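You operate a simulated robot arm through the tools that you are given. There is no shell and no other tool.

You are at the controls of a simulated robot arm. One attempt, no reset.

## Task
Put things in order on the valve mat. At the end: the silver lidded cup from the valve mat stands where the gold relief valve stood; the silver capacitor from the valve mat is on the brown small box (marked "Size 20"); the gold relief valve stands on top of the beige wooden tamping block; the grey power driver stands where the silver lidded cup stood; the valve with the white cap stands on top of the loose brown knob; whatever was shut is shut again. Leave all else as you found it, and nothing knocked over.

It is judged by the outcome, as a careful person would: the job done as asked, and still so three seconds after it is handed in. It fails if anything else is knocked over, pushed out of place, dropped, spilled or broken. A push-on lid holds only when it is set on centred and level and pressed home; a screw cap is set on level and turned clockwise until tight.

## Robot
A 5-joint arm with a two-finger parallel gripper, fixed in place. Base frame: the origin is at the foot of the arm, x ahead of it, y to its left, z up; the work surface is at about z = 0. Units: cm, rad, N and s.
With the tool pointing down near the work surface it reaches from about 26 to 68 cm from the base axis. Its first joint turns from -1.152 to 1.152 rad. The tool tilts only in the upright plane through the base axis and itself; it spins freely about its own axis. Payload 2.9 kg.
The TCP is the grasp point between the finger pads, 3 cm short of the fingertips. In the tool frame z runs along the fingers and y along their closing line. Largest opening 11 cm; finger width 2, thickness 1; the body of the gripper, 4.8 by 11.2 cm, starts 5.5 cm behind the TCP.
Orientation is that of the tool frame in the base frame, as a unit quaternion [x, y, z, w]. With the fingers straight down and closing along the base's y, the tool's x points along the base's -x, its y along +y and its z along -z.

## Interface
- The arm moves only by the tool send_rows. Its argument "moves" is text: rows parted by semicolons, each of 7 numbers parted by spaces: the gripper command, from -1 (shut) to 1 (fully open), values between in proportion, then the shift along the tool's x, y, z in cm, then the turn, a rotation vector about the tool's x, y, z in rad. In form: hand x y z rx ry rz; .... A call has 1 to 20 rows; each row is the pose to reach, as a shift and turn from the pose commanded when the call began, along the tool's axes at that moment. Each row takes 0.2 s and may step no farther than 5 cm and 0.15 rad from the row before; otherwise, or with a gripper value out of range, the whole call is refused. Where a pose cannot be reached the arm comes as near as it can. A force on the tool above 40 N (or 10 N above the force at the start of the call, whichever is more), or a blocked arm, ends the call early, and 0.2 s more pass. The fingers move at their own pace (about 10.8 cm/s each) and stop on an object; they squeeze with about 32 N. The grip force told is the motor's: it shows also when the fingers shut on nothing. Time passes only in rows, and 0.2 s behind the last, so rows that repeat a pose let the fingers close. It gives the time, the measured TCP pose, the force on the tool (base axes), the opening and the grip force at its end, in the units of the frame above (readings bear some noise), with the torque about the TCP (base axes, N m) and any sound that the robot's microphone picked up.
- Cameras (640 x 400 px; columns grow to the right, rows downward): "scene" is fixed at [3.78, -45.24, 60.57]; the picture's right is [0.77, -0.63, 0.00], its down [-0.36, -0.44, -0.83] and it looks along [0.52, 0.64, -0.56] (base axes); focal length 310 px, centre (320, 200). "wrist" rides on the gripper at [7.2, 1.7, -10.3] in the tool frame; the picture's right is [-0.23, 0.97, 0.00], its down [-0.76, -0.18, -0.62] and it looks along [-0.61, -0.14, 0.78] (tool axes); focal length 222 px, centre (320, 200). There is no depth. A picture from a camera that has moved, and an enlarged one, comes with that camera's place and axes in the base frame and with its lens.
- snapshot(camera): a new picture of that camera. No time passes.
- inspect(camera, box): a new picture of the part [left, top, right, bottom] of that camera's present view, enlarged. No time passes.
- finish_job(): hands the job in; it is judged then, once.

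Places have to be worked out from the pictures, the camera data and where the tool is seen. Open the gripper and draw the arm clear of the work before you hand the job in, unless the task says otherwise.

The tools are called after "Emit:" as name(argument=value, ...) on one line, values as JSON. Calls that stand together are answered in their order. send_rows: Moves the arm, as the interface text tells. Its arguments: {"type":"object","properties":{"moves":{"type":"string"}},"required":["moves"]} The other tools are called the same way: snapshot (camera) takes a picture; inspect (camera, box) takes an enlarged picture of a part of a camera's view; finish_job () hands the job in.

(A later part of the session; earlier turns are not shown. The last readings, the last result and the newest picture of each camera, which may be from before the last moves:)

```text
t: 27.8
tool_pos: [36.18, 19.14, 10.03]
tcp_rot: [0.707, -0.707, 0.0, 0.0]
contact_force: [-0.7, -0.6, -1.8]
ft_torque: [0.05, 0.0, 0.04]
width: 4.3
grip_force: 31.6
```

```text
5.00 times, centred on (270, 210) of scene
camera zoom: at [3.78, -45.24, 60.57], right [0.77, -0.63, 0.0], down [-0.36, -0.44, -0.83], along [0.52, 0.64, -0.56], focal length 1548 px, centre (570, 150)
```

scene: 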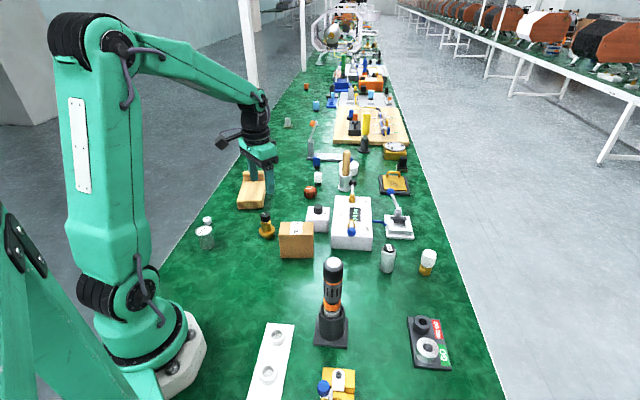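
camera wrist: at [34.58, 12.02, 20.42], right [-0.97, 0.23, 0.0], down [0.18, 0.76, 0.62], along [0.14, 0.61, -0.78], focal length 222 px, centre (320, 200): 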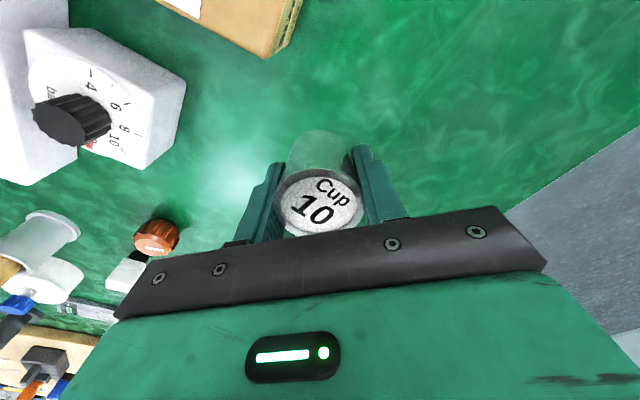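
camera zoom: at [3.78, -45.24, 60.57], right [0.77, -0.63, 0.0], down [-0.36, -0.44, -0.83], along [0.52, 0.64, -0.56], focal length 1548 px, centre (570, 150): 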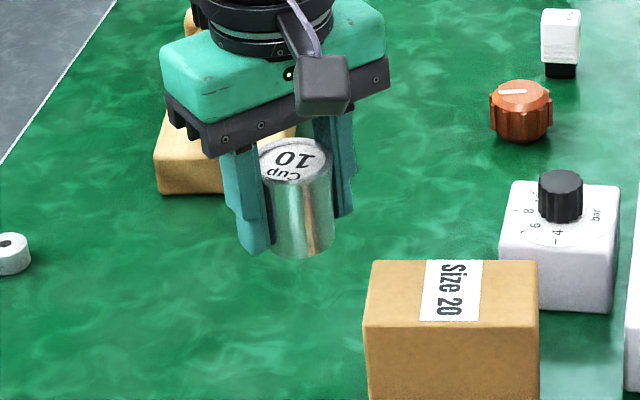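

The cup is above the spot. I lower it to just above the table.

Emit:
send_rows(moves="-1 0 0 1.5 0 0 0; -1 0 0 3 0 0 0; -1 0 0 4.5 0 0 0; -1 0 0 5.5 0 0 0; -1 0 0 6.0 0 0 0; -1 0 0 6.3 0 0 0; -1 0 0 6.3 0 0 0")

Emit:
inspect(camera="scene", box=[220, 170, 320, 250])

```text
t: 29.4
tool_pos: [36.2, 19.29, 3.74]
tcp_rot: [-0.707, 0.707, 0.0, 0.0]
contact_force: [0.3, 0.1, -1.6]
ft_torque: [0.0, -0.03, 0.04]
width: 4.3
grip_force: 31.8
```

```text
5.00 times, centred on (270, 210) of scene
camera zoom: at [3.78, -45.24, 60.57], right [0.77, -0.63, 0.0], down [-0.36, -0.44, -0.83], along [0.52, 0.64, -0.56], focal length 1548 px, centre (570, 150)
```

zoom: 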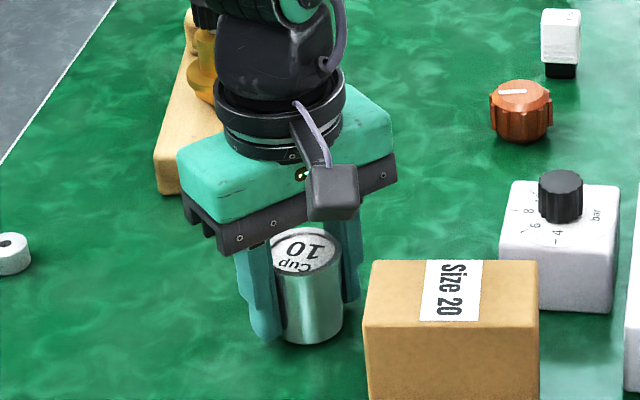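

No contact yet; I lower a couple of millimetres more.

Emit:
send_rows(moves="-1 0 0 0.1 0 0 0; -1 0 0 0.2 0 0 0; -1 0 0 0.2 0 0 0")

```text
t: 30.2
tool_pos: [36.11, 19.38, 3.46]
tcp_rot: [0.708, -0.707, 0.0, -0.001]
contact_force: [-0.3, 0.4, 0.4]
ft_torque: [0.01, -0.01, -0.02]
width: 4.28
grip_force: 32.3
```

Force rose to about zero, so the cup rests on the table. I release and rise.

Emit:
send_rows(moves="-1 0 0 0.05 0 0 0; -0.4 0 0 0.05 0 0 0; 0 0 0 0.05 0 0 0; 0.3 0 0 0.05 0 0 0; 0.3 0 0 0.05 0 0 0; 0.3 0 0 -2 0 0 0; 0.3 0 0 -5 0 0 0; 0.3 0 0 -9 0 0 0; 0.3 0 0 -13 0 0 0; 0.3 0 0 -17 0 0 0; 0.3 0 0 -17 0 0 0")

Emit:
snapshot(camera="wrist")

Emit:
inspect(camera="scene", box=[180, 150, 340, 260])

```text
t: 32.6
tool_pos: [36.11, 19.25, 20.51]
tcp_rot: [-0.707, 0.707, 0.0, 0.0]
contact_force: [0.3, -0.3, 0.1]
ft_torque: [-0.02, -0.05, -0.01]
width: 7.13
grip_force: 0.1
```

```text
taken
camera wrist: at [34.47, 12.1, 30.9], right [-0.97, 0.23, 0.0], down [0.18, 0.76, 0.62], along [0.14, 0.61, -0.78], focal length 222 px, centre (320, 200)
```

wrist: 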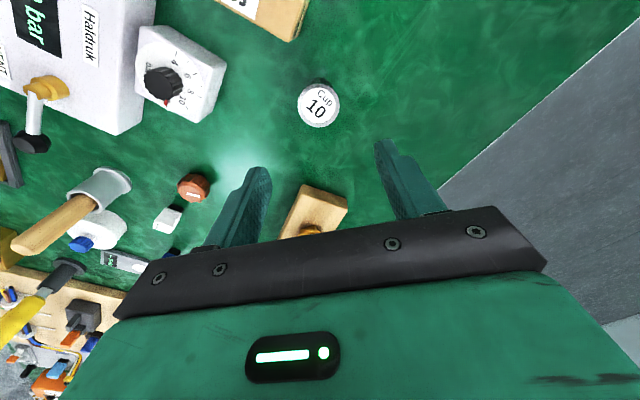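

```text
3.64 times, centred on (260, 205) of scene
camera zoom: at [3.78, -45.24, 60.57], right [0.77, -0.63, 0.0], down [-0.36, -0.44, -0.83], along [0.52, 0.64, -0.56], focal length 1126 px, centre (538, 182)
```

zoom: 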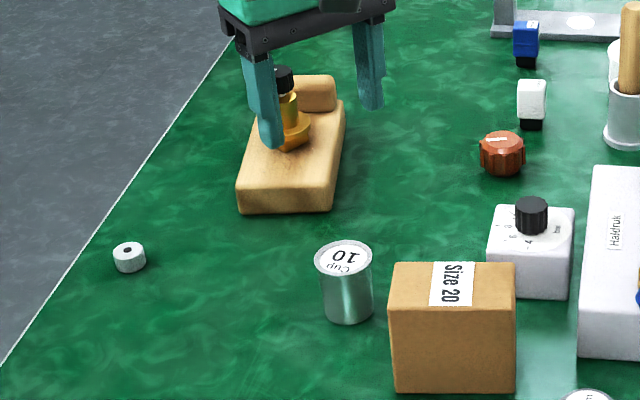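

The cup now stands where the relief valve stood, lid in place. Next I move high over the driver in its tube at about (30.5, −16.4) to look at it from above.

Emit:
send_rows(moves="0.3 0 0 -3 0 0 0; 0.3 0 0 -6 0 0 0; 0.3 1 0 -9 0 0 0; 0.3 4 0.3 -10 0 0 0; 0.3 7.5 0.8 -10 0 0 0; 0.3 11 1.4 -10 0 0 0; 0.3 14.5 2 -10 0 0 0; 0.3 18 2.6 -10 0 0 0; 0.3 21.5 3.2 -10 0 0 0; 0.3 25 3.8 -10 0 0 0; 0.3 28.5 4.4 -10 0 0 0; 0.3 32 5 -10 0 0 0; 0.3 34.5 5.4 -10 0 0 0; 0.3 35.65 5.6 -10 0 0 0; 0.3 35.65 5.6 -10 0 0 0")

Emit:
snapshot(camera="wrist")

Emit:
snapshot(camera="scene")

```text
t: 35.8
tool_pos: [30.51, -16.45, 30.38]
tcp_rot: [0.707, -0.707, 0.0, 0.0]
contact_force: [0.0, -0.6, 0.7]
ft_torque: [0.01, 0.0, 0.0]
width: 7.16
grip_force: 0.1
```

```text
taken
camera wrist: at [28.95, -23.62, 40.83], right [-0.97, 0.23, 0.0], down [0.18, 0.76, 0.62], along [0.14, 0.61, -0.78], focal length 222 px, centre (320, 200)
```

wrist: 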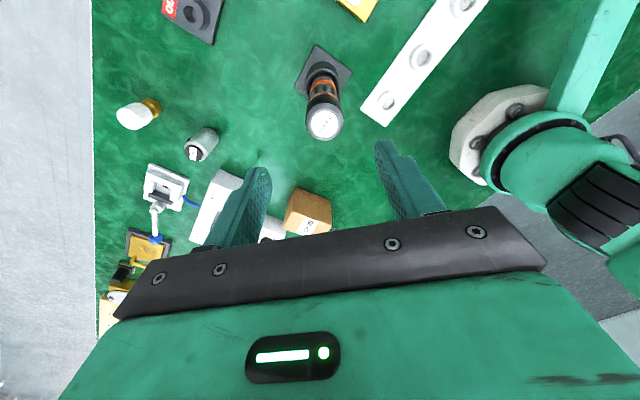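

```text
taken
```

scene: 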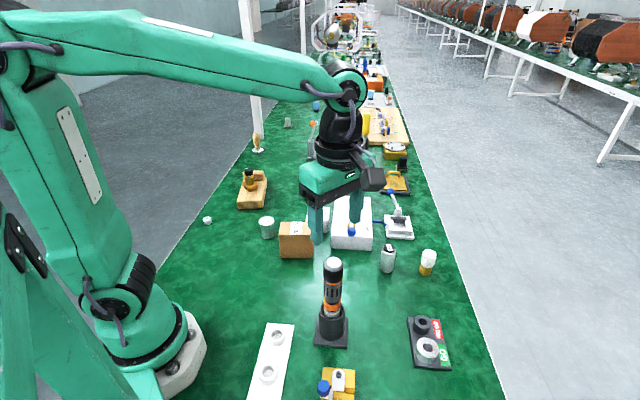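

Emit:
inspect(camera="wrist", box=[270, 30, 370, 150])

Emit:
inspect(camera="wrist", box=[100, 80, 240, 180])

```text
3.33 times, centred on (320, 90) of wrist
camera zoom: at [28.95, -23.62, 40.83], right [-0.97, 0.23, 0.0], down [0.18, 0.76, 0.62], along [0.14, 0.61, -0.78], focal length 740 px, centre (320, 567)
```

zoom: 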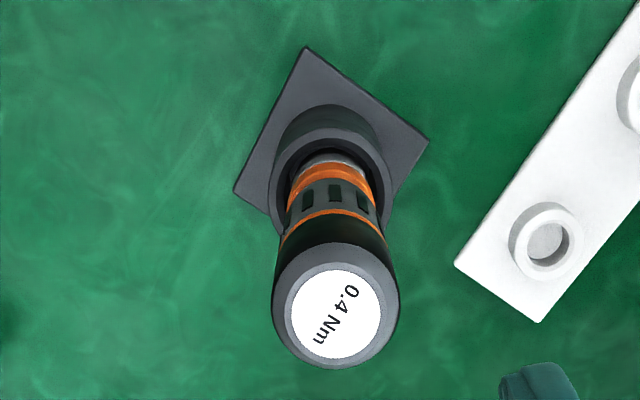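

```text
4.00 times, centred on (170, 130) of wrist
camera zoom: at [28.95, -23.62, 40.83], right [-0.97, 0.23, 0.0], down [0.18, 0.76, 0.62], along [0.14, 0.61, -0.78], focal length 888 px, centre (920, 480)
```

zoom: 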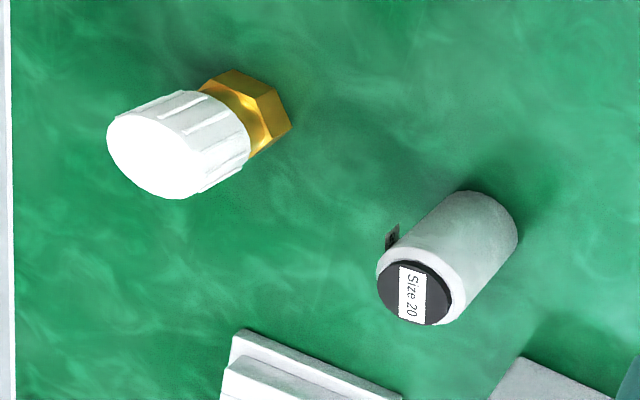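

The driver axis is at about (30.2, −16.45), top z≈20.6, black cap ≈3.4 cm wide. I descend around the black cap with the TCP at ≈18.4 and close.

Emit:
send_rows(moves="0.3 0 0.15 3 0 0 0; 0.3 0 0.3 6 0 0 0; 0.3 0 0.3 8 0 0 0; 0.3 0 0.3 8 0 0 0")

Emit:
snapshot(camera="wrist")

Emit:
inspect(camera="scene", box=[280, 200, 400, 350])

```text
t: 36.8
tool_pos: [30.25, -16.41, 22.49]
tcp_rot: [-0.707, 0.707, 0.0, 0.0]
contact_force: [-0.6, 0.8, 0.4]
ft_torque: [0.05, -0.01, 0.0]
width: 7.17
grip_force: 0.0
```

```text
taken
camera wrist: at [28.63, -23.61, 32.86], right [-0.97, 0.23, 0.0], down [0.18, 0.76, 0.62], along [0.14, 0.61, -0.78], focal length 222 px, centre (320, 200)
```

wrist: 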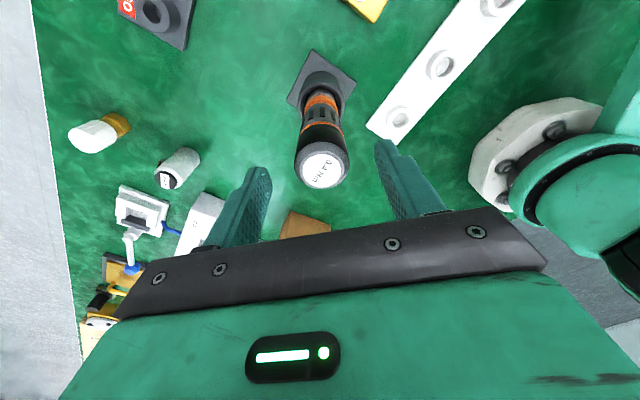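

```text
2.67 times, centred on (340, 275) of scene
camera zoom: at [3.78, -45.24, 60.57], right [0.77, -0.63, 0.0], down [-0.36, -0.44, -0.83], along [0.52, 0.64, -0.56], focal length 825 px, centre (267, 0)
```

zoom: 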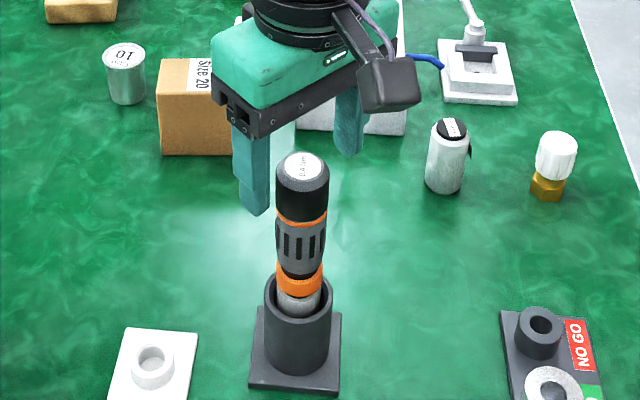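

Alignment over the driver is good. I descend to z≈18.4 and close on the black cap.

Emit:
send_rows(moves="0.3 0 0.05 1.5 0 0 0; 0.3 0 0.05 3 0 0 0; 0.3 0 0.05 4.1 0 0 0; 0.3 0 0.05 4.1 0 0 0; 0 0 0.05 4.1 0 0 0; -0.25 0 0.05 4.1 0 0 0; -0.5 0 0.05 4.1 0 0 0; -1 0 0.05 4.1 0 0 0; -1 0 0.05 4.1 0 0 0")

Emit:
inspect(camera="scene", box=[280, 200, 400, 350])

Emit:
snapshot(camera="wrist")

```text
t: 38.8
tool_pos: [30.22, -16.42, 18.41]
tcp_rot: [0.707, -0.707, 0.0, 0.0]
contact_force: [-0.7, -0.5, -0.8]
ft_torque: [0.02, 0.11, 0.0]
width: 3.44
grip_force: 31.8
```

```text
2.67 times, centred on (340, 275) of scene
camera zoom: at [3.78, -45.24, 60.57], right [0.77, -0.63, 0.0], down [-0.36, -0.44, -0.83], along [0.52, 0.64, -0.56], focal length 825 px, centre (267, 0)
```

zoom: 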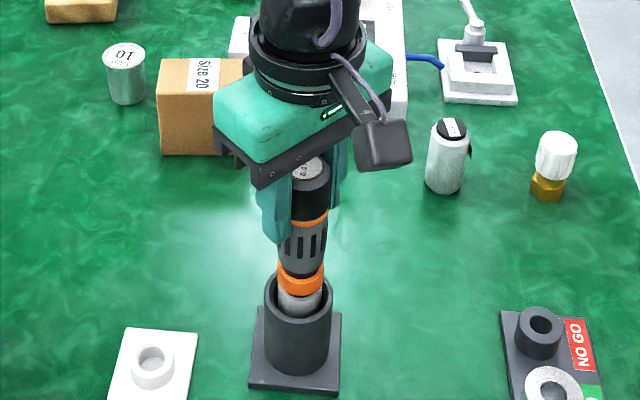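

```text
taken
camera wrist: at [28.59, -23.64, 28.78], right [-0.97, 0.23, 0.0], down [0.18, 0.76, 0.62], along [0.14, 0.61, -0.78], focal length 222 px, centre (320, 200)
```

wrist: 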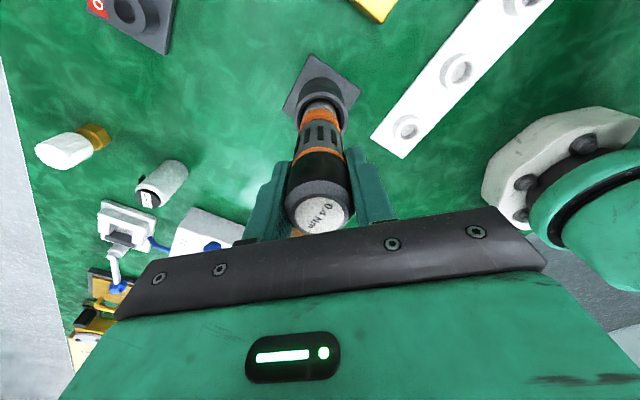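

Held at width 3.44. I raise slowly by 2 cm to see whether the driver leaves its tube or takes the stand along.

Emit:
send_rows(moves="-1 0 0 -0.3 0 0 0; -1 0 0 -0.7 0 0 0; -1 0 0 -1.3 0 0 0; -1 0 0 -2 0 0 0; -1 0 0 -2 0 0 0")

Emit:
inspect(camera="scene", box=[280, 200, 400, 350])

```text
t: 40.0
tool_pos: [30.19, -16.47, 20.34]
tcp_rot: [-0.707, 0.707, 0.0, 0.0]
contact_force: [0.8, -0.1, -3.0]
ft_torque: [0.0, 0.03, 0.02]
width: 3.43
grip_force: 32.3
```

```text
2.67 times, centred on (340, 275) of scene
camera zoom: at [3.78, -45.24, 60.57], right [0.77, -0.63, 0.0], down [-0.36, -0.44, -0.83], along [0.52, 0.64, -0.56], focal length 825 px, centre (267, 0)
```

zoom: 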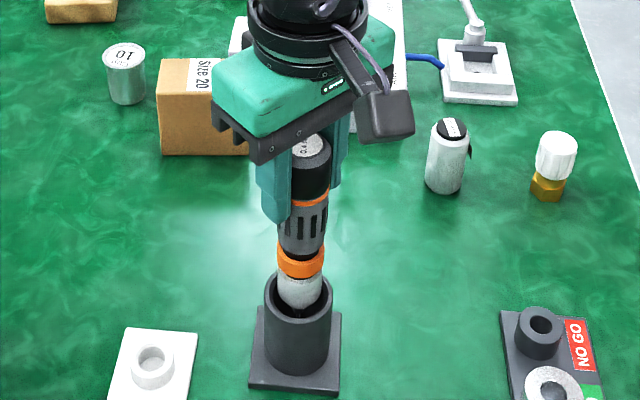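

The driver slides out of its tube and the stand stays put. I raise further to see the lower end of the driver.

Emit:
send_rows(moves="-1 0 0 -1 0 0 0; -1 0 0 -2 0 0 0; -1 0 0 -3 0 0 0; -1 0 0 -4 0 0 0; -1 0 0 -5 0 0 0; -1 0 0 -6 0 0 0; -1 0 0 -6 0 0 0")

Emit:
inspect(camera="scene", box=[280, 170, 400, 350])

Emit:
snapshot(camera="wrist")

```text
t: 41.6
tool_pos: [30.21, -16.36, 26.46]
tcp_rot: [0.707, -0.707, 0.0, 0.001]
contact_force: [0.2, 0.0, -3.4]
ft_torque: [-0.01, 0.05, -0.02]
width: 3.44
grip_force: 31.7
```

```text
2.22 times, centred on (340, 260) of scene
camera zoom: at [3.78, -45.24, 60.57], right [0.77, -0.63, 0.0], down [-0.36, -0.44, -0.83], along [0.52, 0.64, -0.56], focal length 688 px, centre (276, 67)
```

zoom: 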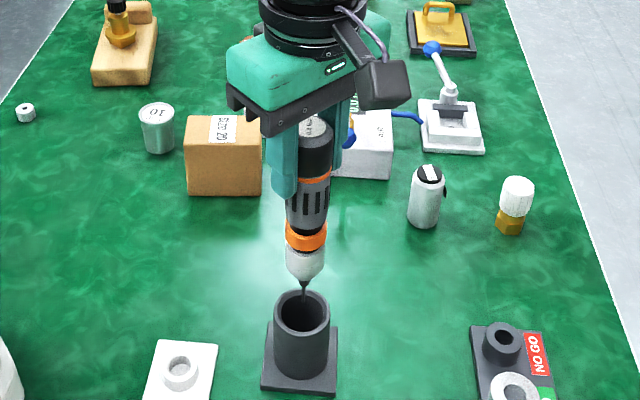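

```text
taken
camera wrist: at [28.58, -23.63, 36.77], right [-0.97, 0.23, 0.0], down [0.18, 0.76, 0.62], along [0.14, 0.61, -0.78], focal length 222 px, centre (320, 200)
```

wrist: 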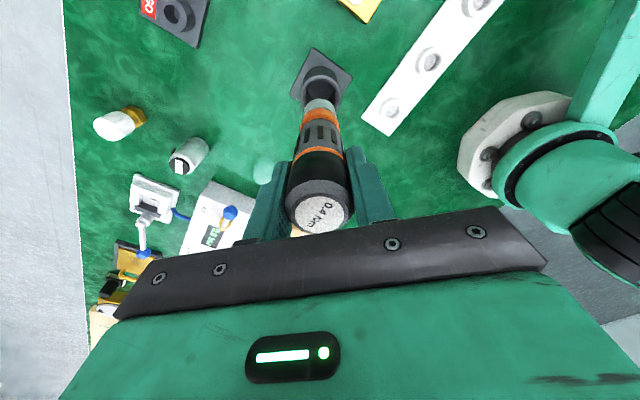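

The driver ends in a thin bit, so it only stands in its tube stand. It must go over together with the stand, as one unit. I put the driver back into its tube first.

Emit:
send_rows(moves="-1 0 0 1.0 0 0 0; -1 0 0 2.0 0 0 0; -1 0 0 3.0 0 0 0; -1 0 0 4.0 0 0 0; -1 0 0 5.0 0 0 0; -1 0 0 6 0 0 0; -1 0 0 7 0 0 0; -1 0 0 7.6 0 0 0; -1 0 0 7.9 0 0 0; -1 0 0 7.95 0 0 0; -1 0 0 7.95 0 0 0")

Emit:
inspect(camera="scene", box=[280, 200, 400, 350])

Emit:
snapshot(camera="wrist")

```text
t: 44.0
tool_pos: [30.19, -16.3, 18.53]
tcp_rot: [-0.707, 0.707, 0.0, 0.0]
contact_force: [-5.7, -0.5, 14.0]
ft_torque: [0.07, 0.92, 0.01]
width: 3.44
grip_force: 31.6
```

```text
2.67 times, centred on (340, 275) of scene
camera zoom: at [3.78, -45.24, 60.58], right [0.77, -0.63, 0.0], down [-0.36, -0.44, -0.83], along [0.52, 0.64, -0.56], focal length 825 px, centre (267, 0)
```

zoom: 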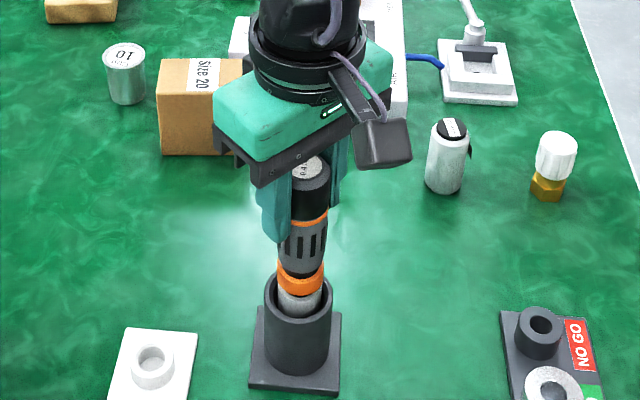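

```text
taken
camera wrist: at [28.59, -23.61, 28.88], right [-0.97, 0.23, 0.0], down [0.18, 0.76, 0.62], along [0.14, 0.61, -0.78], focal length 222 px, centre (320, 200)
```

wrist: 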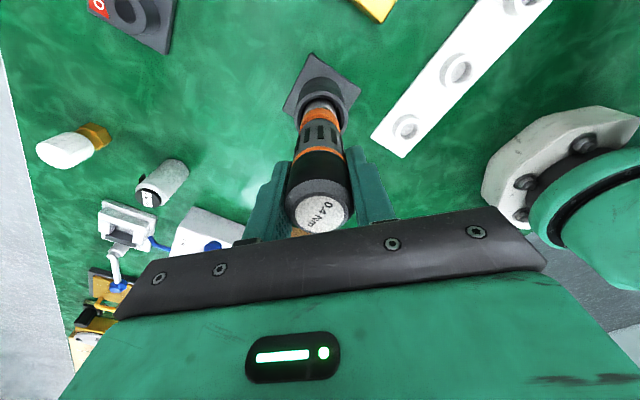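

It met resistance at 18.53 (about 1 mm higher than before) with some side force. I ease up slightly and read the forces before releasing.

Emit:
send_rows(moves="-1 0 0 -0.1 0 0 0; -1 0 0 -0.2 0 0 0; -1 0 0 -0.2 0 0 0")

Emit:
inspect(camera="scene", box=[300, 270, 370, 350])

```text
t: 44.8
tool_pos: [30.16, -16.45, 18.66]
tcp_rot: [0.707, -0.707, 0.001, 0.0]
contact_force: [0.0, 0.6, -3.3]
ft_torque: [0.02, 0.06, 0.0]
width: 3.46
grip_force: 31.9
```

```text
5.00 times, centred on (335, 310) of scene
camera zoom: at [3.78, -45.24, 60.57], right [0.77, -0.63, 0.0], down [-0.36, -0.44, -0.83], along [0.52, 0.64, -0.56], focal length 1548 px, centre (245, -350)
```

zoom: 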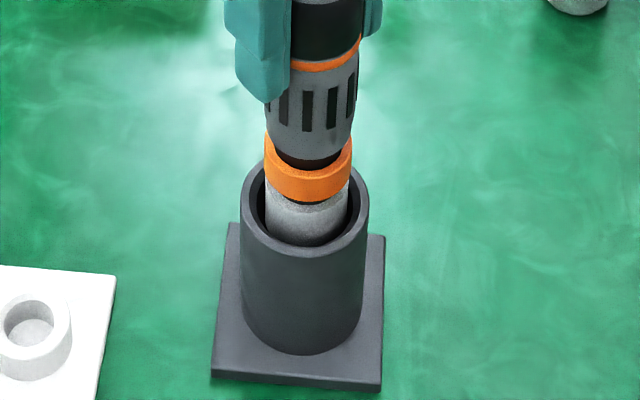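

It hangs free at 18.66 with its seat about 1 mm below. I lower 1 mm, release, and rise clear.

Emit:
send_rows(moves="-1 0 0 0.1 0 0 0; -1 0 0 0.12 0 0 0; -0.6 0 0 0.12 0 0 0; -0.3 0 0 0.12 0 0 0; 0 0 0 0.12 0 0 0; 0.3 0 0 0.12 0 0 0; 0.3 0 0 0.12 0 0 0; 0.3 0 0 -2 0 0 0; 0.3 0 0 -5 0 0 0; 0.3 0 0 -8 0 0 0; 0.3 0 0 -11.5 0 0 0; 0.3 0 0 -11.5 0 0 0")

Emit:
inspect(camera="scene", box=[280, 200, 400, 350])

Emit:
inspect(camera="wrist", box=[270, 30, 370, 150])

```text
t: 47.4
tool_pos: [30.18, -16.43, 30.14]
tcp_rot: [-0.707, 0.707, 0.0, 0.0]
contact_force: [0.3, 0.1, -0.3]
ft_torque: [0.01, 0.01, 0.02]
width: 7.14
grip_force: 0.0
```

```text
2.67 times, centred on (340, 275) of scene
camera zoom: at [3.78, -45.24, 60.57], right [0.77, -0.63, 0.0], down [-0.36, -0.44, -0.83], along [0.52, 0.64, -0.56], focal length 825 px, centre (267, 0)
```

zoom: 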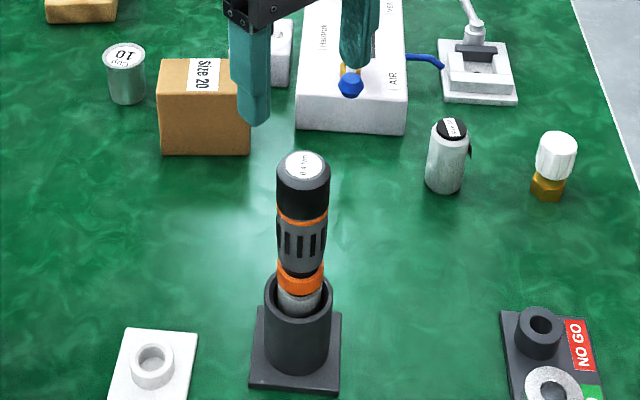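

```text
3.33 times, centred on (320, 90) of wrist
camera zoom: at [28.64, -23.62, 40.53], right [-0.97, 0.23, 0.0], down [0.18, 0.76, 0.62], along [0.14, 0.61, -0.78], focal length 740 px, centre (320, 567)
```

zoom: 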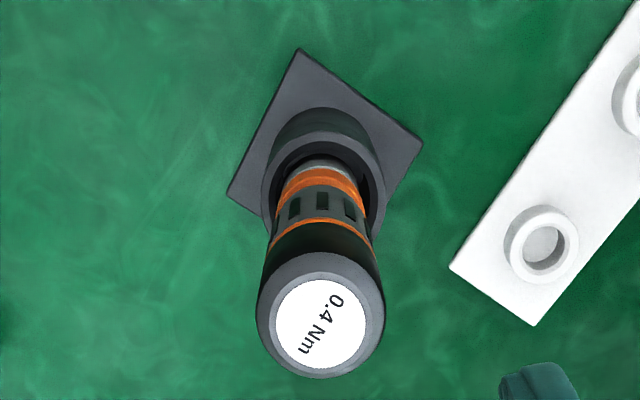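

The driver stands again in its tube as before. To carry the stand with the driver inside I must grip the tube from the outer side with a tilted tool, so I first turn the tool so its y axis is tangential and move 9 cm outward.

Emit:
send_rows(moves="0.3 0.54 -1.0 0 0 0 -0.134; 0.3 1.08 -2.0 0 0 0 -0.268; 0.3 1.61 -2.96 0 0 0 -0.402; 0.3 2.15 -3.95 0 0 0 -0.536; 0.3 2.69 -4.94 0 0 0 -0.67; 0.3 3.23 -5.93 0 0 0 -0.804; 0.3 3.76 -6.9 0 0 0 -0.938; 0.3 4.3 -7.9 0 0 0 -1.072; 0.4 4.3 -7.9 3 0 0 -1.072; 0.4 4.3 -7.9 6 0 0 -1.072; 0.4 4.3 -7.9 8 0 0 -1.072; 0.4 4.3 -7.9 8 0 0 -1.072")

Emit:
snapshot(camera="wrist")

Emit:
snapshot(camera="scene")

```text
t: 50.0
tool_pos: [40.31, -15.78, 22.76]
tcp_rot: [0.969, -0.248, 0.0, 0.0]
contact_force: [0.6, 0.5, 0.0]
ft_torque: [-0.01, 0.0, -0.02]
width: 7.71
grip_force: 0.1
out of reach, approached as far as the arm can: row 8, 9, 10, 11, 12
```

```text
taken
camera wrist: at [46.02, -20.62, 33.2], right [-0.67, -0.74, 0.0], down [-0.58, 0.52, 0.62], along [-0.46, 0.42, -0.78], focal length 222 px, centre (320, 200)
```

wrist: 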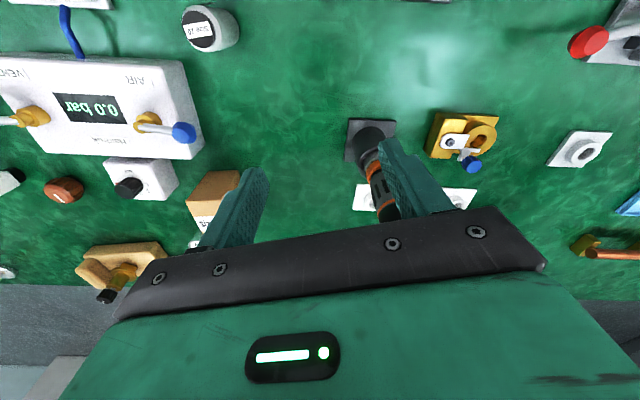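

```text
taken
```

scene: 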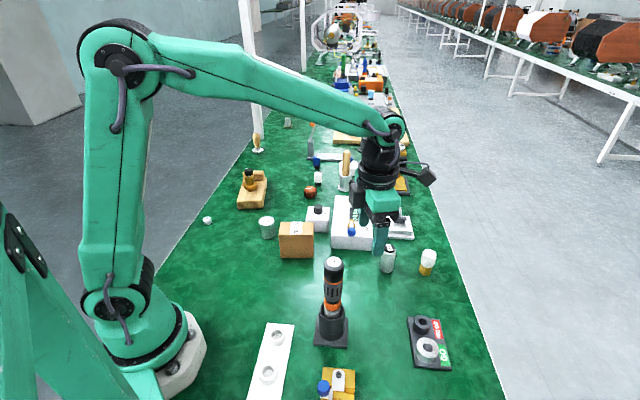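

The wrist spin hit its limit near 180°, so camera-outward is not reachable. I turn the tool back the other way so that tool x points inward (neutral), rotating in free air beside the driver.

Emit:
send_rows(moves="0.4 0 0 -0.5 0 0 0.143; 0.4 0 0 -1 0 0 0.286; 0.4 0 0 -1.5 0 0 0.429; 0.4 0 0 -2 0 0 0.572; 0.4 0 0 -2 0 0 0.715; 0.4 0 0 -2 0 0 0.858; 0.4 0 0 -2 0 0 1.0; 0.4 0 0 -2 0 0 1.143; 0.4 0 0 -2 0 0 1.286; 0.4 0 0 -2 0 0 1.429; 0.4 0 0 -2 0 0 1.571; 0.4 0 0 -2 0 0 1.571")

```text
t: 52.6
tool_pos: [40.32, -15.7, 24.74]
tcp_rot: [-0.509, 0.861, -0.001, 0.0]
contact_force: [0.1, -0.9, -0.8]
ft_torque: [-0.03, 0.02, 0.01]
width: 7.7
grip_force: 0.0
```

The tool is halfway round. I finish the turn to tool-x-inward and move to the staging point 9 cm outward of the stand axis, at about (38.1, −20.8).

Emit:
send_rows(moves="0.4 0.5 -0.05 0 0 0 0.1425; 0.4 1.0 -0.1 0 0 0 0.285; 0.4 1.5 -0.15 0 0 0 0.4275; 0.4 2.0 -0.2 0 0 0 0.57; 0.4 2.5 -0.25 0 0 0 0.7125; 0.4 3.0 -0.3 0 0 0 0.855; 0.4 3.5 -0.35 0 0 0 0.9975; 0.4 4.0 -0.4 0 0 0 1.14; 0.4 4.5 -0.45 0 0 0 1.2825; 0.4 5.0 -0.48 0 0 0 1.425; 0.4 5.5 -0.51 0 0 0 1.567; 0.4 5.5 -0.51 0 0 0 1.567")

Emit:
snapshot(camera="wrist")

```text
t: 55.2
tool_pos: [38.14, -20.71, 24.82]
tcp_rot: [0.247, 0.969, 0.001, 0.001]
contact_force: [-0.3, 0.6, -0.2]
ft_torque: [0.02, 0.01, 0.02]
width: 7.69
grip_force: 0.0
```

```text
taken
camera wrist: at [32.65, -15.76, 35.21], right [0.66, 0.75, 0.0], down [0.58, -0.52, 0.62], along [0.47, -0.41, -0.78], focal length 222 px, centre (320, 200)
```

wrist: 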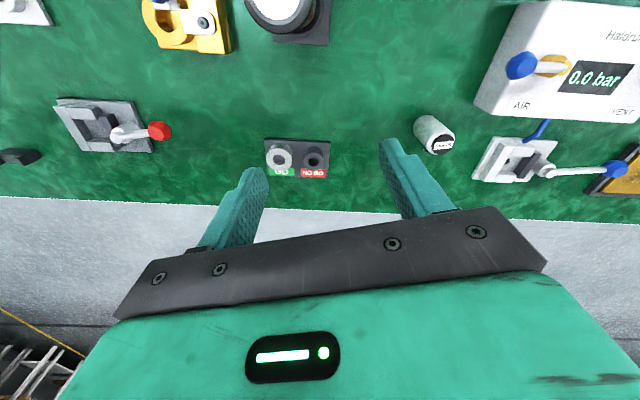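

Orientation is as wanted. I now tilt the tool so the fingers point inward by 0.96 rad, keeping the TCP fixed.

Emit:
send_rows(moves="0.4 0 0 0 0 0.12 0; 0.4 0 0 0 0 0.24 0; 0.4 0 0 0 0 0.36 0; 0.4 0 0 0 0 0.48 0; 0.4 0 0 0 0 0.6 0; 0.4 0 0 0 0 0.72 0; 0.4 0 0 0 0 0.84 0; 0.4 0 0 0 0 0.96 0; 0.4 0 0 0 0 0.96 0")

Emit:
snapshot(camera="wrist")

Emit:
snapshot(camera="scene")

```text
t: 57.2
tool_pos: [36.96, -20.02, 23.3]
tcp_rot: [0.217, 0.86, 0.114, -0.447]
contact_force: [-0.4, -0.5, -0.4]
ft_torque: [-0.02, 0.01, 0.02]
width: 7.69
grip_force: 0.0
out of reach, approached as far as the arm can: row 8, 9
```

```text
taken
camera wrist: at [41.44, -20.53, 35.37], right [0.58, 0.79, -0.18], down [0.75, -0.61, -0.27], along [-0.32, 0.02, -0.95], focal length 222 px, centre (320, 200)
```

wrist: 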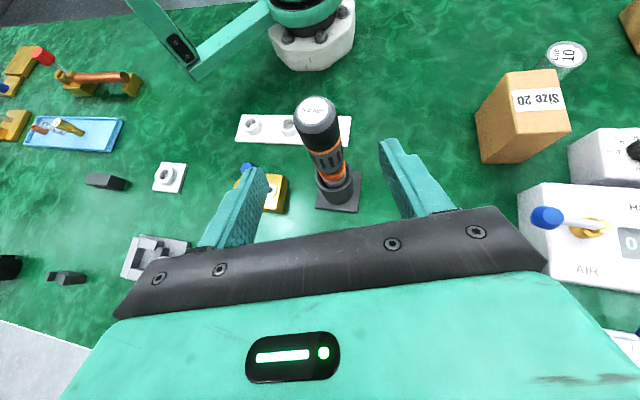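

```text
taken
```

scene: 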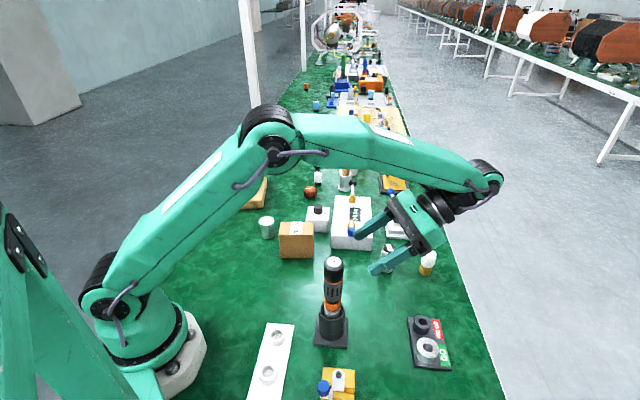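

The tilt works (55°, with y horizontal and tangential). I descend straight down to the pre-grasp point about 7.4 cm outward of the tube and z≈9.8.

Emit:
send_rows(moves="0.45 -1.8 -0.02 1.3 0 0 0; 0.45 -3.6 -0.04 2.65 0 0 0; 0.45 -5.4 -0.06 4.0 0 0 0; 0.45 -7.2 -0.09 5.3 0 0 0; 0.45 -9.0 -0.11 6.6 0 0 0; 0.45 -10.89 -0.13 7.96 0 0 0; 0.45 -10.89 -0.13 7.96 0 0 0")

Emit:
snapshot(camera="wrist")

Emit:
snapshot(camera="scene")

```text
t: 58.8
tool_pos: [36.44, -19.76, 9.83]
tcp_rot: [0.218, 0.86, 0.115, -0.447]
contact_force: [-0.3, 0.2, 0.0]
ft_torque: [0.0, -0.01, 0.01]
width: 8.0
grip_force: 0.1
```

```text
taken
camera wrist: at [41.12, -20.46, 21.84], right [0.58, 0.79, -0.18], down [0.75, -0.61, -0.27], along [-0.32, 0.02, -0.95], focal length 222 px, centre (320, 200)
```

wrist: 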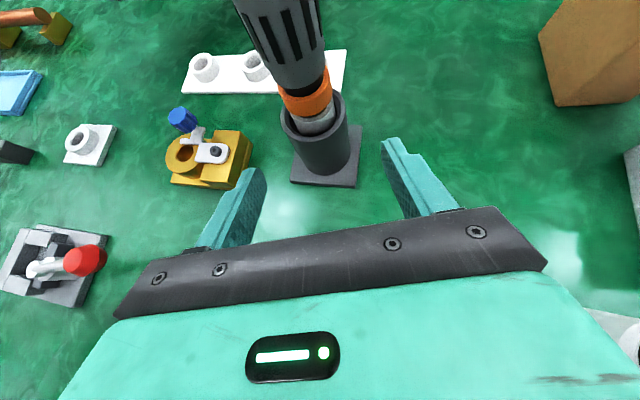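

```text
taken
```

scene: 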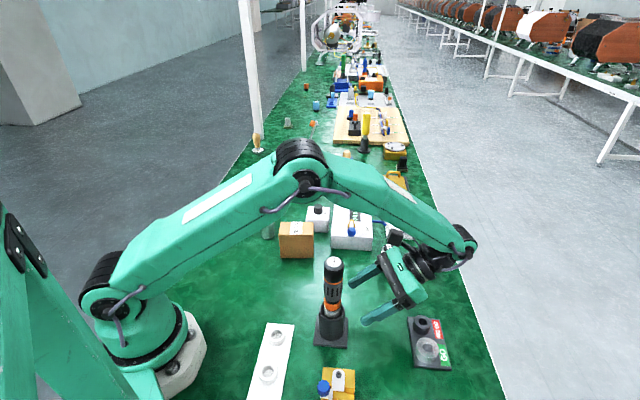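

The tube sits centred between the fingers in the wrist view, consistent with axis (30.2, −16.45). I advance along the tool axis most of the way and check.

Emit:
send_rows(moves="0.45 -0.05 0.05 1.5 0 0 0; 0.45 -0.1 0.1 3 0 0 0; 0.45 -0.15 0.1 4.5 0 0 0; 0.45 -0.15 0.1 4.5 0 0 0")

Emit:
snapshot(camera="wrist")

Emit:
inspect(camera="scene", box=[290, 220, 450, 360])

```text
t: 59.8
tool_pos: [33.41, -18.12, 7.22]
tcp_rot: [0.218, 0.859, 0.115, -0.448]
contact_force: [0.3, 0.5, 0.1]
ft_torque: [0.04, 0.03, 0.02]
width: 7.97
grip_force: 0.0
```

```text
taken
camera wrist: at [38.07, -18.64, 19.2], right [0.58, 0.79, -0.18], down [0.75, -0.61, -0.27], along [-0.32, 0.02, -0.95], focal length 222 px, centre (320, 200)
```

wrist: 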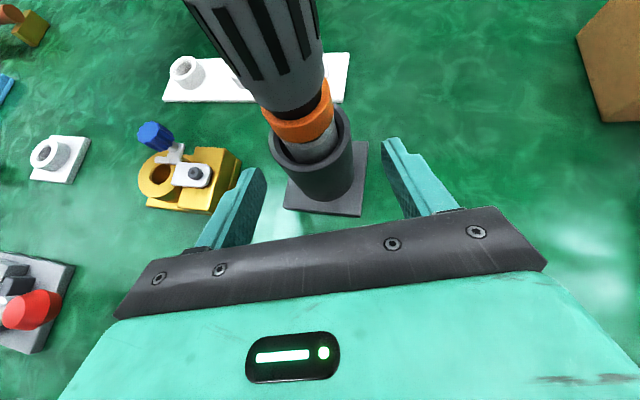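

```text
2.86 times, centred on (370, 290) of scene
camera zoom: at [3.78, -45.24, 60.57], right [0.77, -0.63, 0.0], down [-0.36, -0.44, -0.83], along [0.52, 0.64, -0.56], focal length 884 px, centre (177, -57)
```

zoom: 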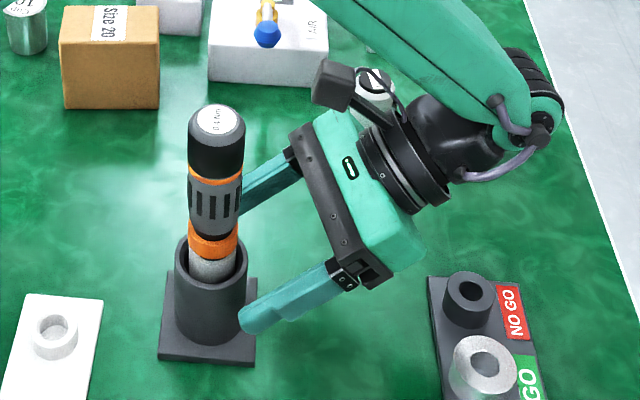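

Clearances look good. I advance the last 3.2 cm and close slowly on the tube.

Emit:
send_rows(moves="0.45 -0.03 0 1.1 0 0 0; 0.45 -0.06 0 2.2 0 0 0; 0.45 -0.09 0 3.2 0 0 0; 0.45 -0.09 0 3.2 0 0 0")

Emit:
snapshot(camera="wrist")

Emit:
inspect(camera="scene", box=[290, 220, 450, 360])

```text
t: 60.8
tool_pos: [31.16, -16.99, 5.38]
tcp_rot: [0.219, 0.86, 0.115, -0.447]
contact_force: [-0.6, 0.3, -0.8]
ft_torque: [-0.01, 0.01, 0.02]
width: 7.96
grip_force: 0.0
```

```text
taken
camera wrist: at [35.76, -17.44, 17.27], right [0.58, 0.79, -0.18], down [0.75, -0.61, -0.27], along [-0.32, 0.02, -0.95], focal length 222 px, centre (320, 200)
```

wrist: 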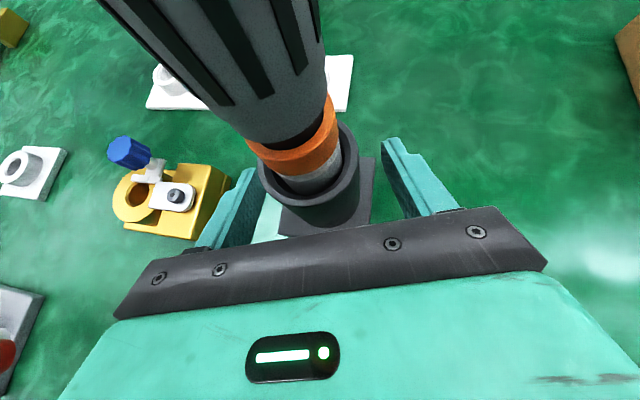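

```text
2.86 times, centred on (370, 290) of scene
camera zoom: at [3.78, -45.24, 60.57], right [0.77, -0.63, 0.0], down [-0.36, -0.44, -0.83], along [0.52, 0.64, -0.56], focal length 884 px, centre (177, -57)
```

zoom: 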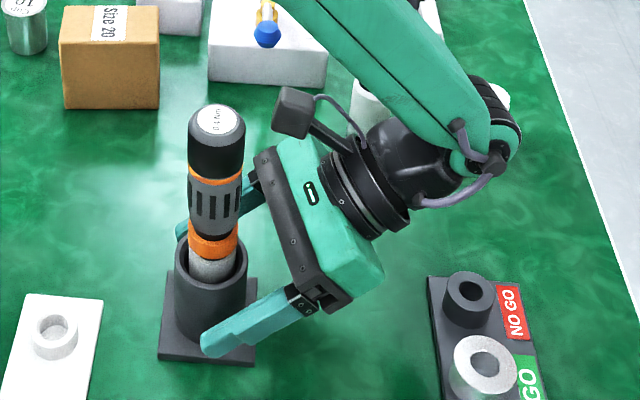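

Centred within a millimetre. I advance 0.6 cm more and close on the tube.

Emit:
send_rows(moves="0.45 0 0 0.3 0 0 0; 0.45 0 0 0.6 0 0 0; 0.45 0 0 0.6 0 0 0; 0.25 0 0 0.6 0 0 0; 0.1 0 0 0.6 0 0 0; 0 0 0 0.6 0 0 0; -0.1 0 0 0.6 0 0 0; -0.3 0 0 0.6 0 0 0; -1 0 0 0.6 0 0 0; -1 0 0 0.6 0 0 0; -1 0 0 0.6 0 0 0")

Emit:
snapshot(camera="wrist")

Emit:
inspect(camera="scene", box=[290, 220, 450, 360])

```text
t: 62.8
tool_pos: [30.69, -16.97, 5.01]
tcp_rot: [0.221, 0.859, 0.116, -0.447]
contact_force: [-2.4, -3.4, 2.0]
ft_torque: [-0.67, 0.22, 0.97]
width: 4.95
grip_force: 45.4
stopped in row 9: the force on the tool passed its limit at 42 N (the readings are from after the stop); the commanded pose is now the measured one
```

```text
taken
camera wrist: at [35.25, -17.41, 16.93], right [0.58, 0.79, -0.18], down [0.74, -0.61, -0.27], along [-0.32, 0.02, -0.95], focal length 222 px, centre (320, 200)
```

wrist: 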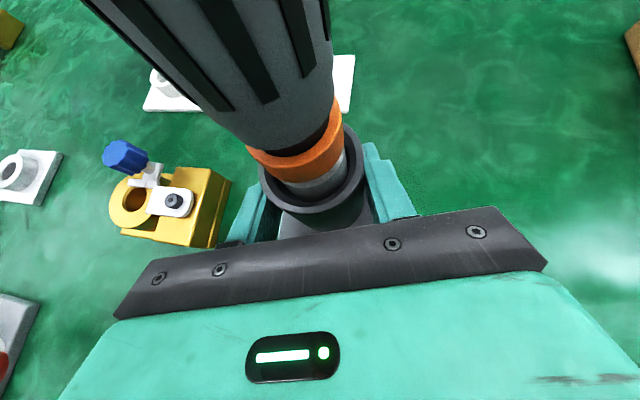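

```text
2.86 times, centred on (370, 290) of scene
camera zoom: at [3.79, -45.24, 60.58], right [0.77, -0.63, 0.0], down [-0.36, -0.44, -0.83], along [0.52, 0.64, -0.56], focal length 884 px, centre (177, -57)
```

zoom: 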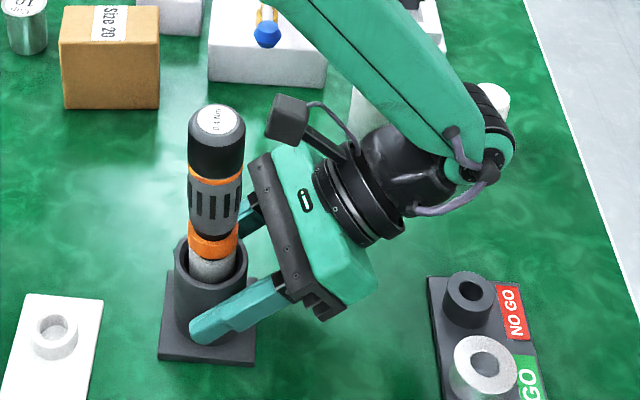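

Clamped on the tube (width 4.95), though the clamp raised a side force. I let it settle and lift only 3 mm to learn whether the stand is free.

Emit:
send_rows(moves="-1 0 0 0 0 0 0; -1 0 0 0 0 0 0; -1 0.08 0 -0.057 0 0 0; -1 0.16 0 -0.115 0 0 0; -1 0.245 0 -0.172 0 0 0; -1 0.245 0 -0.172 0 0 0")

Emit:
inspect(camera="scene", box=[290, 220, 450, 360])

```text
t: 64.0
tool_pos: [30.54, -16.97, 4.91]
tcp_rot: [0.222, 0.86, 0.115, -0.445]
contact_force: [1.4, -1.5, -0.5]
ft_torque: [-0.32, 0.52, 0.65]
width: 4.97
grip_force: 44.7
stopped in row 6: the force on the tool passed its limit at 42 N (the readings are from after the stop); the commanded pose is now the measured one
```

```text
2.86 times, centred on (370, 290) of scene
camera zoom: at [3.78, -45.24, 60.57], right [0.77, -0.63, 0.0], down [-0.36, -0.44, -0.83], along [0.52, 0.64, -0.56], focal length 884 px, centre (177, -57)
```

zoom: 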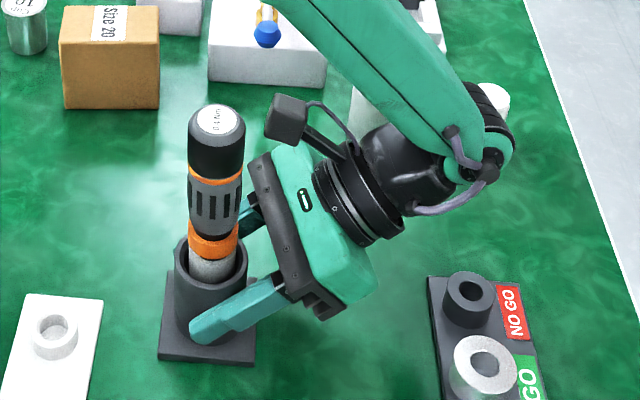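

The stand did not budge at over 40 N, so it is fixed to the bench and must stay. I open and back out along the tool axis, then look around for the actual "grey power driver".

Emit:
send_rows(moves="-0.3 0 0 0 0 0 0; 0.2 0 0 0 0 0 0; 0.45 0 0 0 0 0 0; 0.45 0 0 0 0 0 0; 0.45 0 0 -1.5 0 0 0; 0.45 0 0 -3 0 0 0; 0.45 0 0 -5 0 0 0; 0.45 0 0 -7 0 0 0; 0.45 0 0 -9 0 0 0; 0.45 0 0 -9 0 0 0")

Emit:
snapshot(camera="wrist")

Emit:
snapshot(camera="scene")

```text
t: 66.2
tool_pos: [37.01, -20.53, 10.22]
tcp_rot: [0.222, 0.86, 0.115, -0.445]
contact_force: [0.1, 0.4, -0.4]
ft_torque: [-0.02, -0.01, -0.01]
width: 7.96
grip_force: 0.1
```

```text
taken
camera wrist: at [41.71, -20.93, 22.14], right [0.59, 0.79, -0.19], down [0.74, -0.61, -0.26], along [-0.32, 0.02, -0.95], focal length 222 px, centre (320, 200)
```

wrist: 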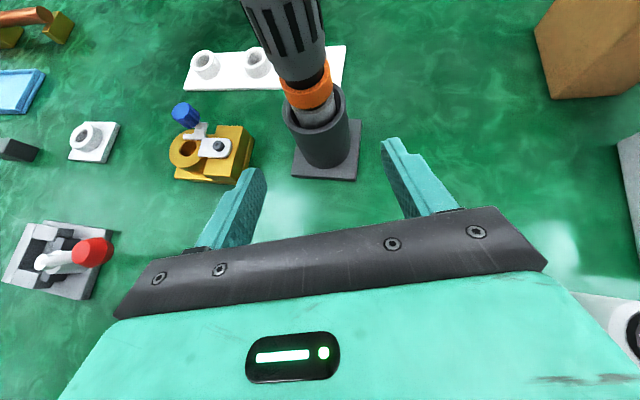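

```text
taken
```

scene: 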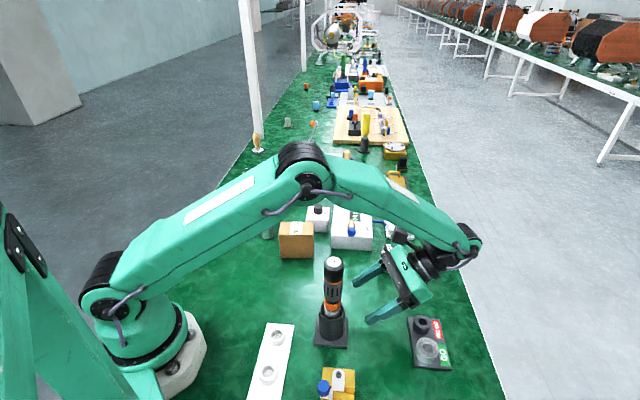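

I raise again to get the wide view back and look at the −y side of the bench, which the scene camera does not show.

Emit:
send_rows(moves="0.45 2.2 0 -1.5 0 0 0; 0.45 4.4 0 -3.0 0 0 0; 0.45 6.6 0 -4.6 0 0 0; 0.45 8.8 0 -6.1 0 -0.1 0; 0.45 10.6 0 -7.4 0 -0.2 0; 0.45 12 0 -8.4 0 -0.3 0; 0.45 12 0 -8.4 0 -0.3 0")

Emit:
snapshot(camera="wrist")

Emit:
inspect(camera="wrist", box=[0, 0, 160, 160])

Emit:
inspect(camera="wrist", box=[0, 120, 200, 320])

Emit:
inspect(camera="wrist", box=[140, 60, 380, 240])

```text
t: 67.8
tool_pos: [36.92, -20.42, 24.92]
tcp_rot: [0.236, 0.917, 0.08, -0.312]
contact_force: [1.2, 0.2, 0.1]
ft_torque: [-0.01, 0.01, -0.02]
width: 7.97
grip_force: 0.0
```

```text
taken
camera wrist: at [38.35, -19.11, 37.54], right [0.63, 0.77, -0.14], down [0.78, -0.63, 0.03], along [-0.06, -0.13, -0.99], focal length 222 px, centre (320, 200)
```

wrist: 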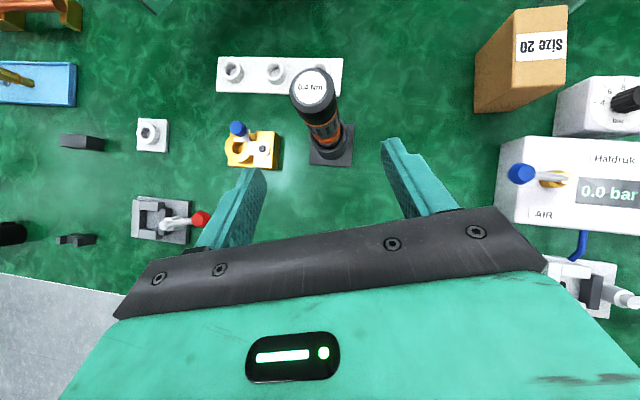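

```text
2.50 times, centred on (80, 80) of wrist
camera zoom: at [38.35, -19.11, 37.54], right [0.63, 0.77, -0.14], down [0.78, -0.63, 0.03], along [-0.06, -0.13, -0.99], focal length 555 px, centre (920, 500)
```

zoom: 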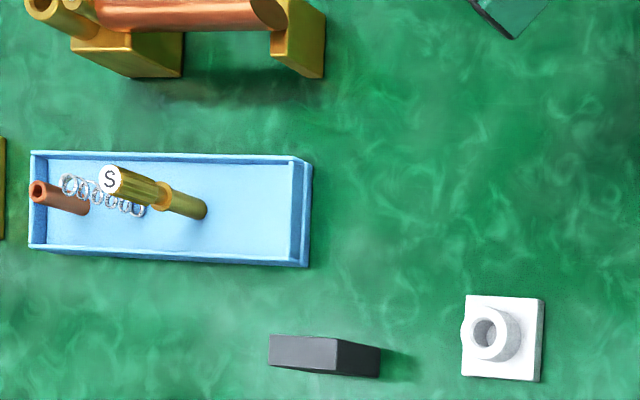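

```text
2.00 times, centred on (100, 220) of wrist
camera zoom: at [38.35, -19.11, 37.54], right [0.63, 0.77, -0.14], down [0.78, -0.63, 0.03], along [-0.06, -0.13, -0.99], focal length 444 px, centre (760, 160)
```

zoom: 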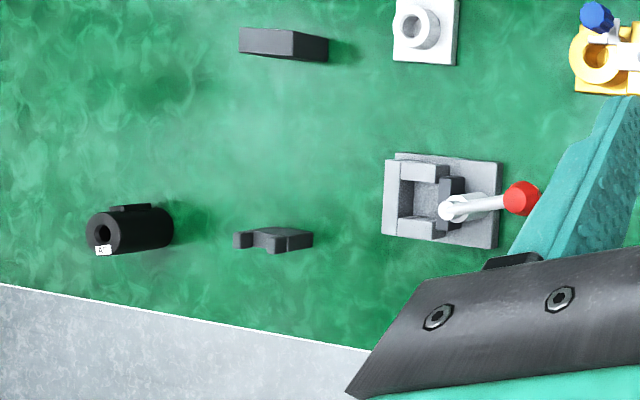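

```text
2.22 times, centred on (260, 150) of wrist
camera zoom: at [38.35, -19.11, 37.54], right [0.63, 0.77, -0.14], down [0.78, -0.63, 0.03], along [-0.06, -0.13, -0.99], focal length 494 px, centre (453, 311)
```

zoom: 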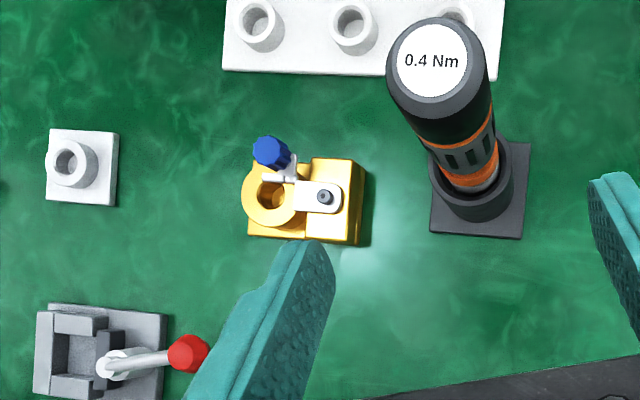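

The other objects on the −y side are out of the arm's turning range, so the 0.4 Nm driver is the one meant, and it has to leave the fixed stand. I untilt the tool and go back over the driver to study its lower end.

Emit:
send_rows(moves="0.45 0 0 0 0 -0.131 0; 0.45 0 0 0 0 -0.262 0; 0.45 0 0 0 0 -0.393 0; 0.45 0 0 0 0 -0.524 0; 0.45 0 0 0 0 -0.655 0; 0.45 0 0 0 0 -0.655 0")

```text
t: 69.2
tool_pos: [36.97, -20.34, 24.96]
tcp_rot: [0.249, 0.968, -0.001, 0.0]
contact_force: [-0.6, 0.1, -0.8]
ft_torque: [0.0, -0.02, -0.01]
width: 7.98
grip_force: 0.2
```

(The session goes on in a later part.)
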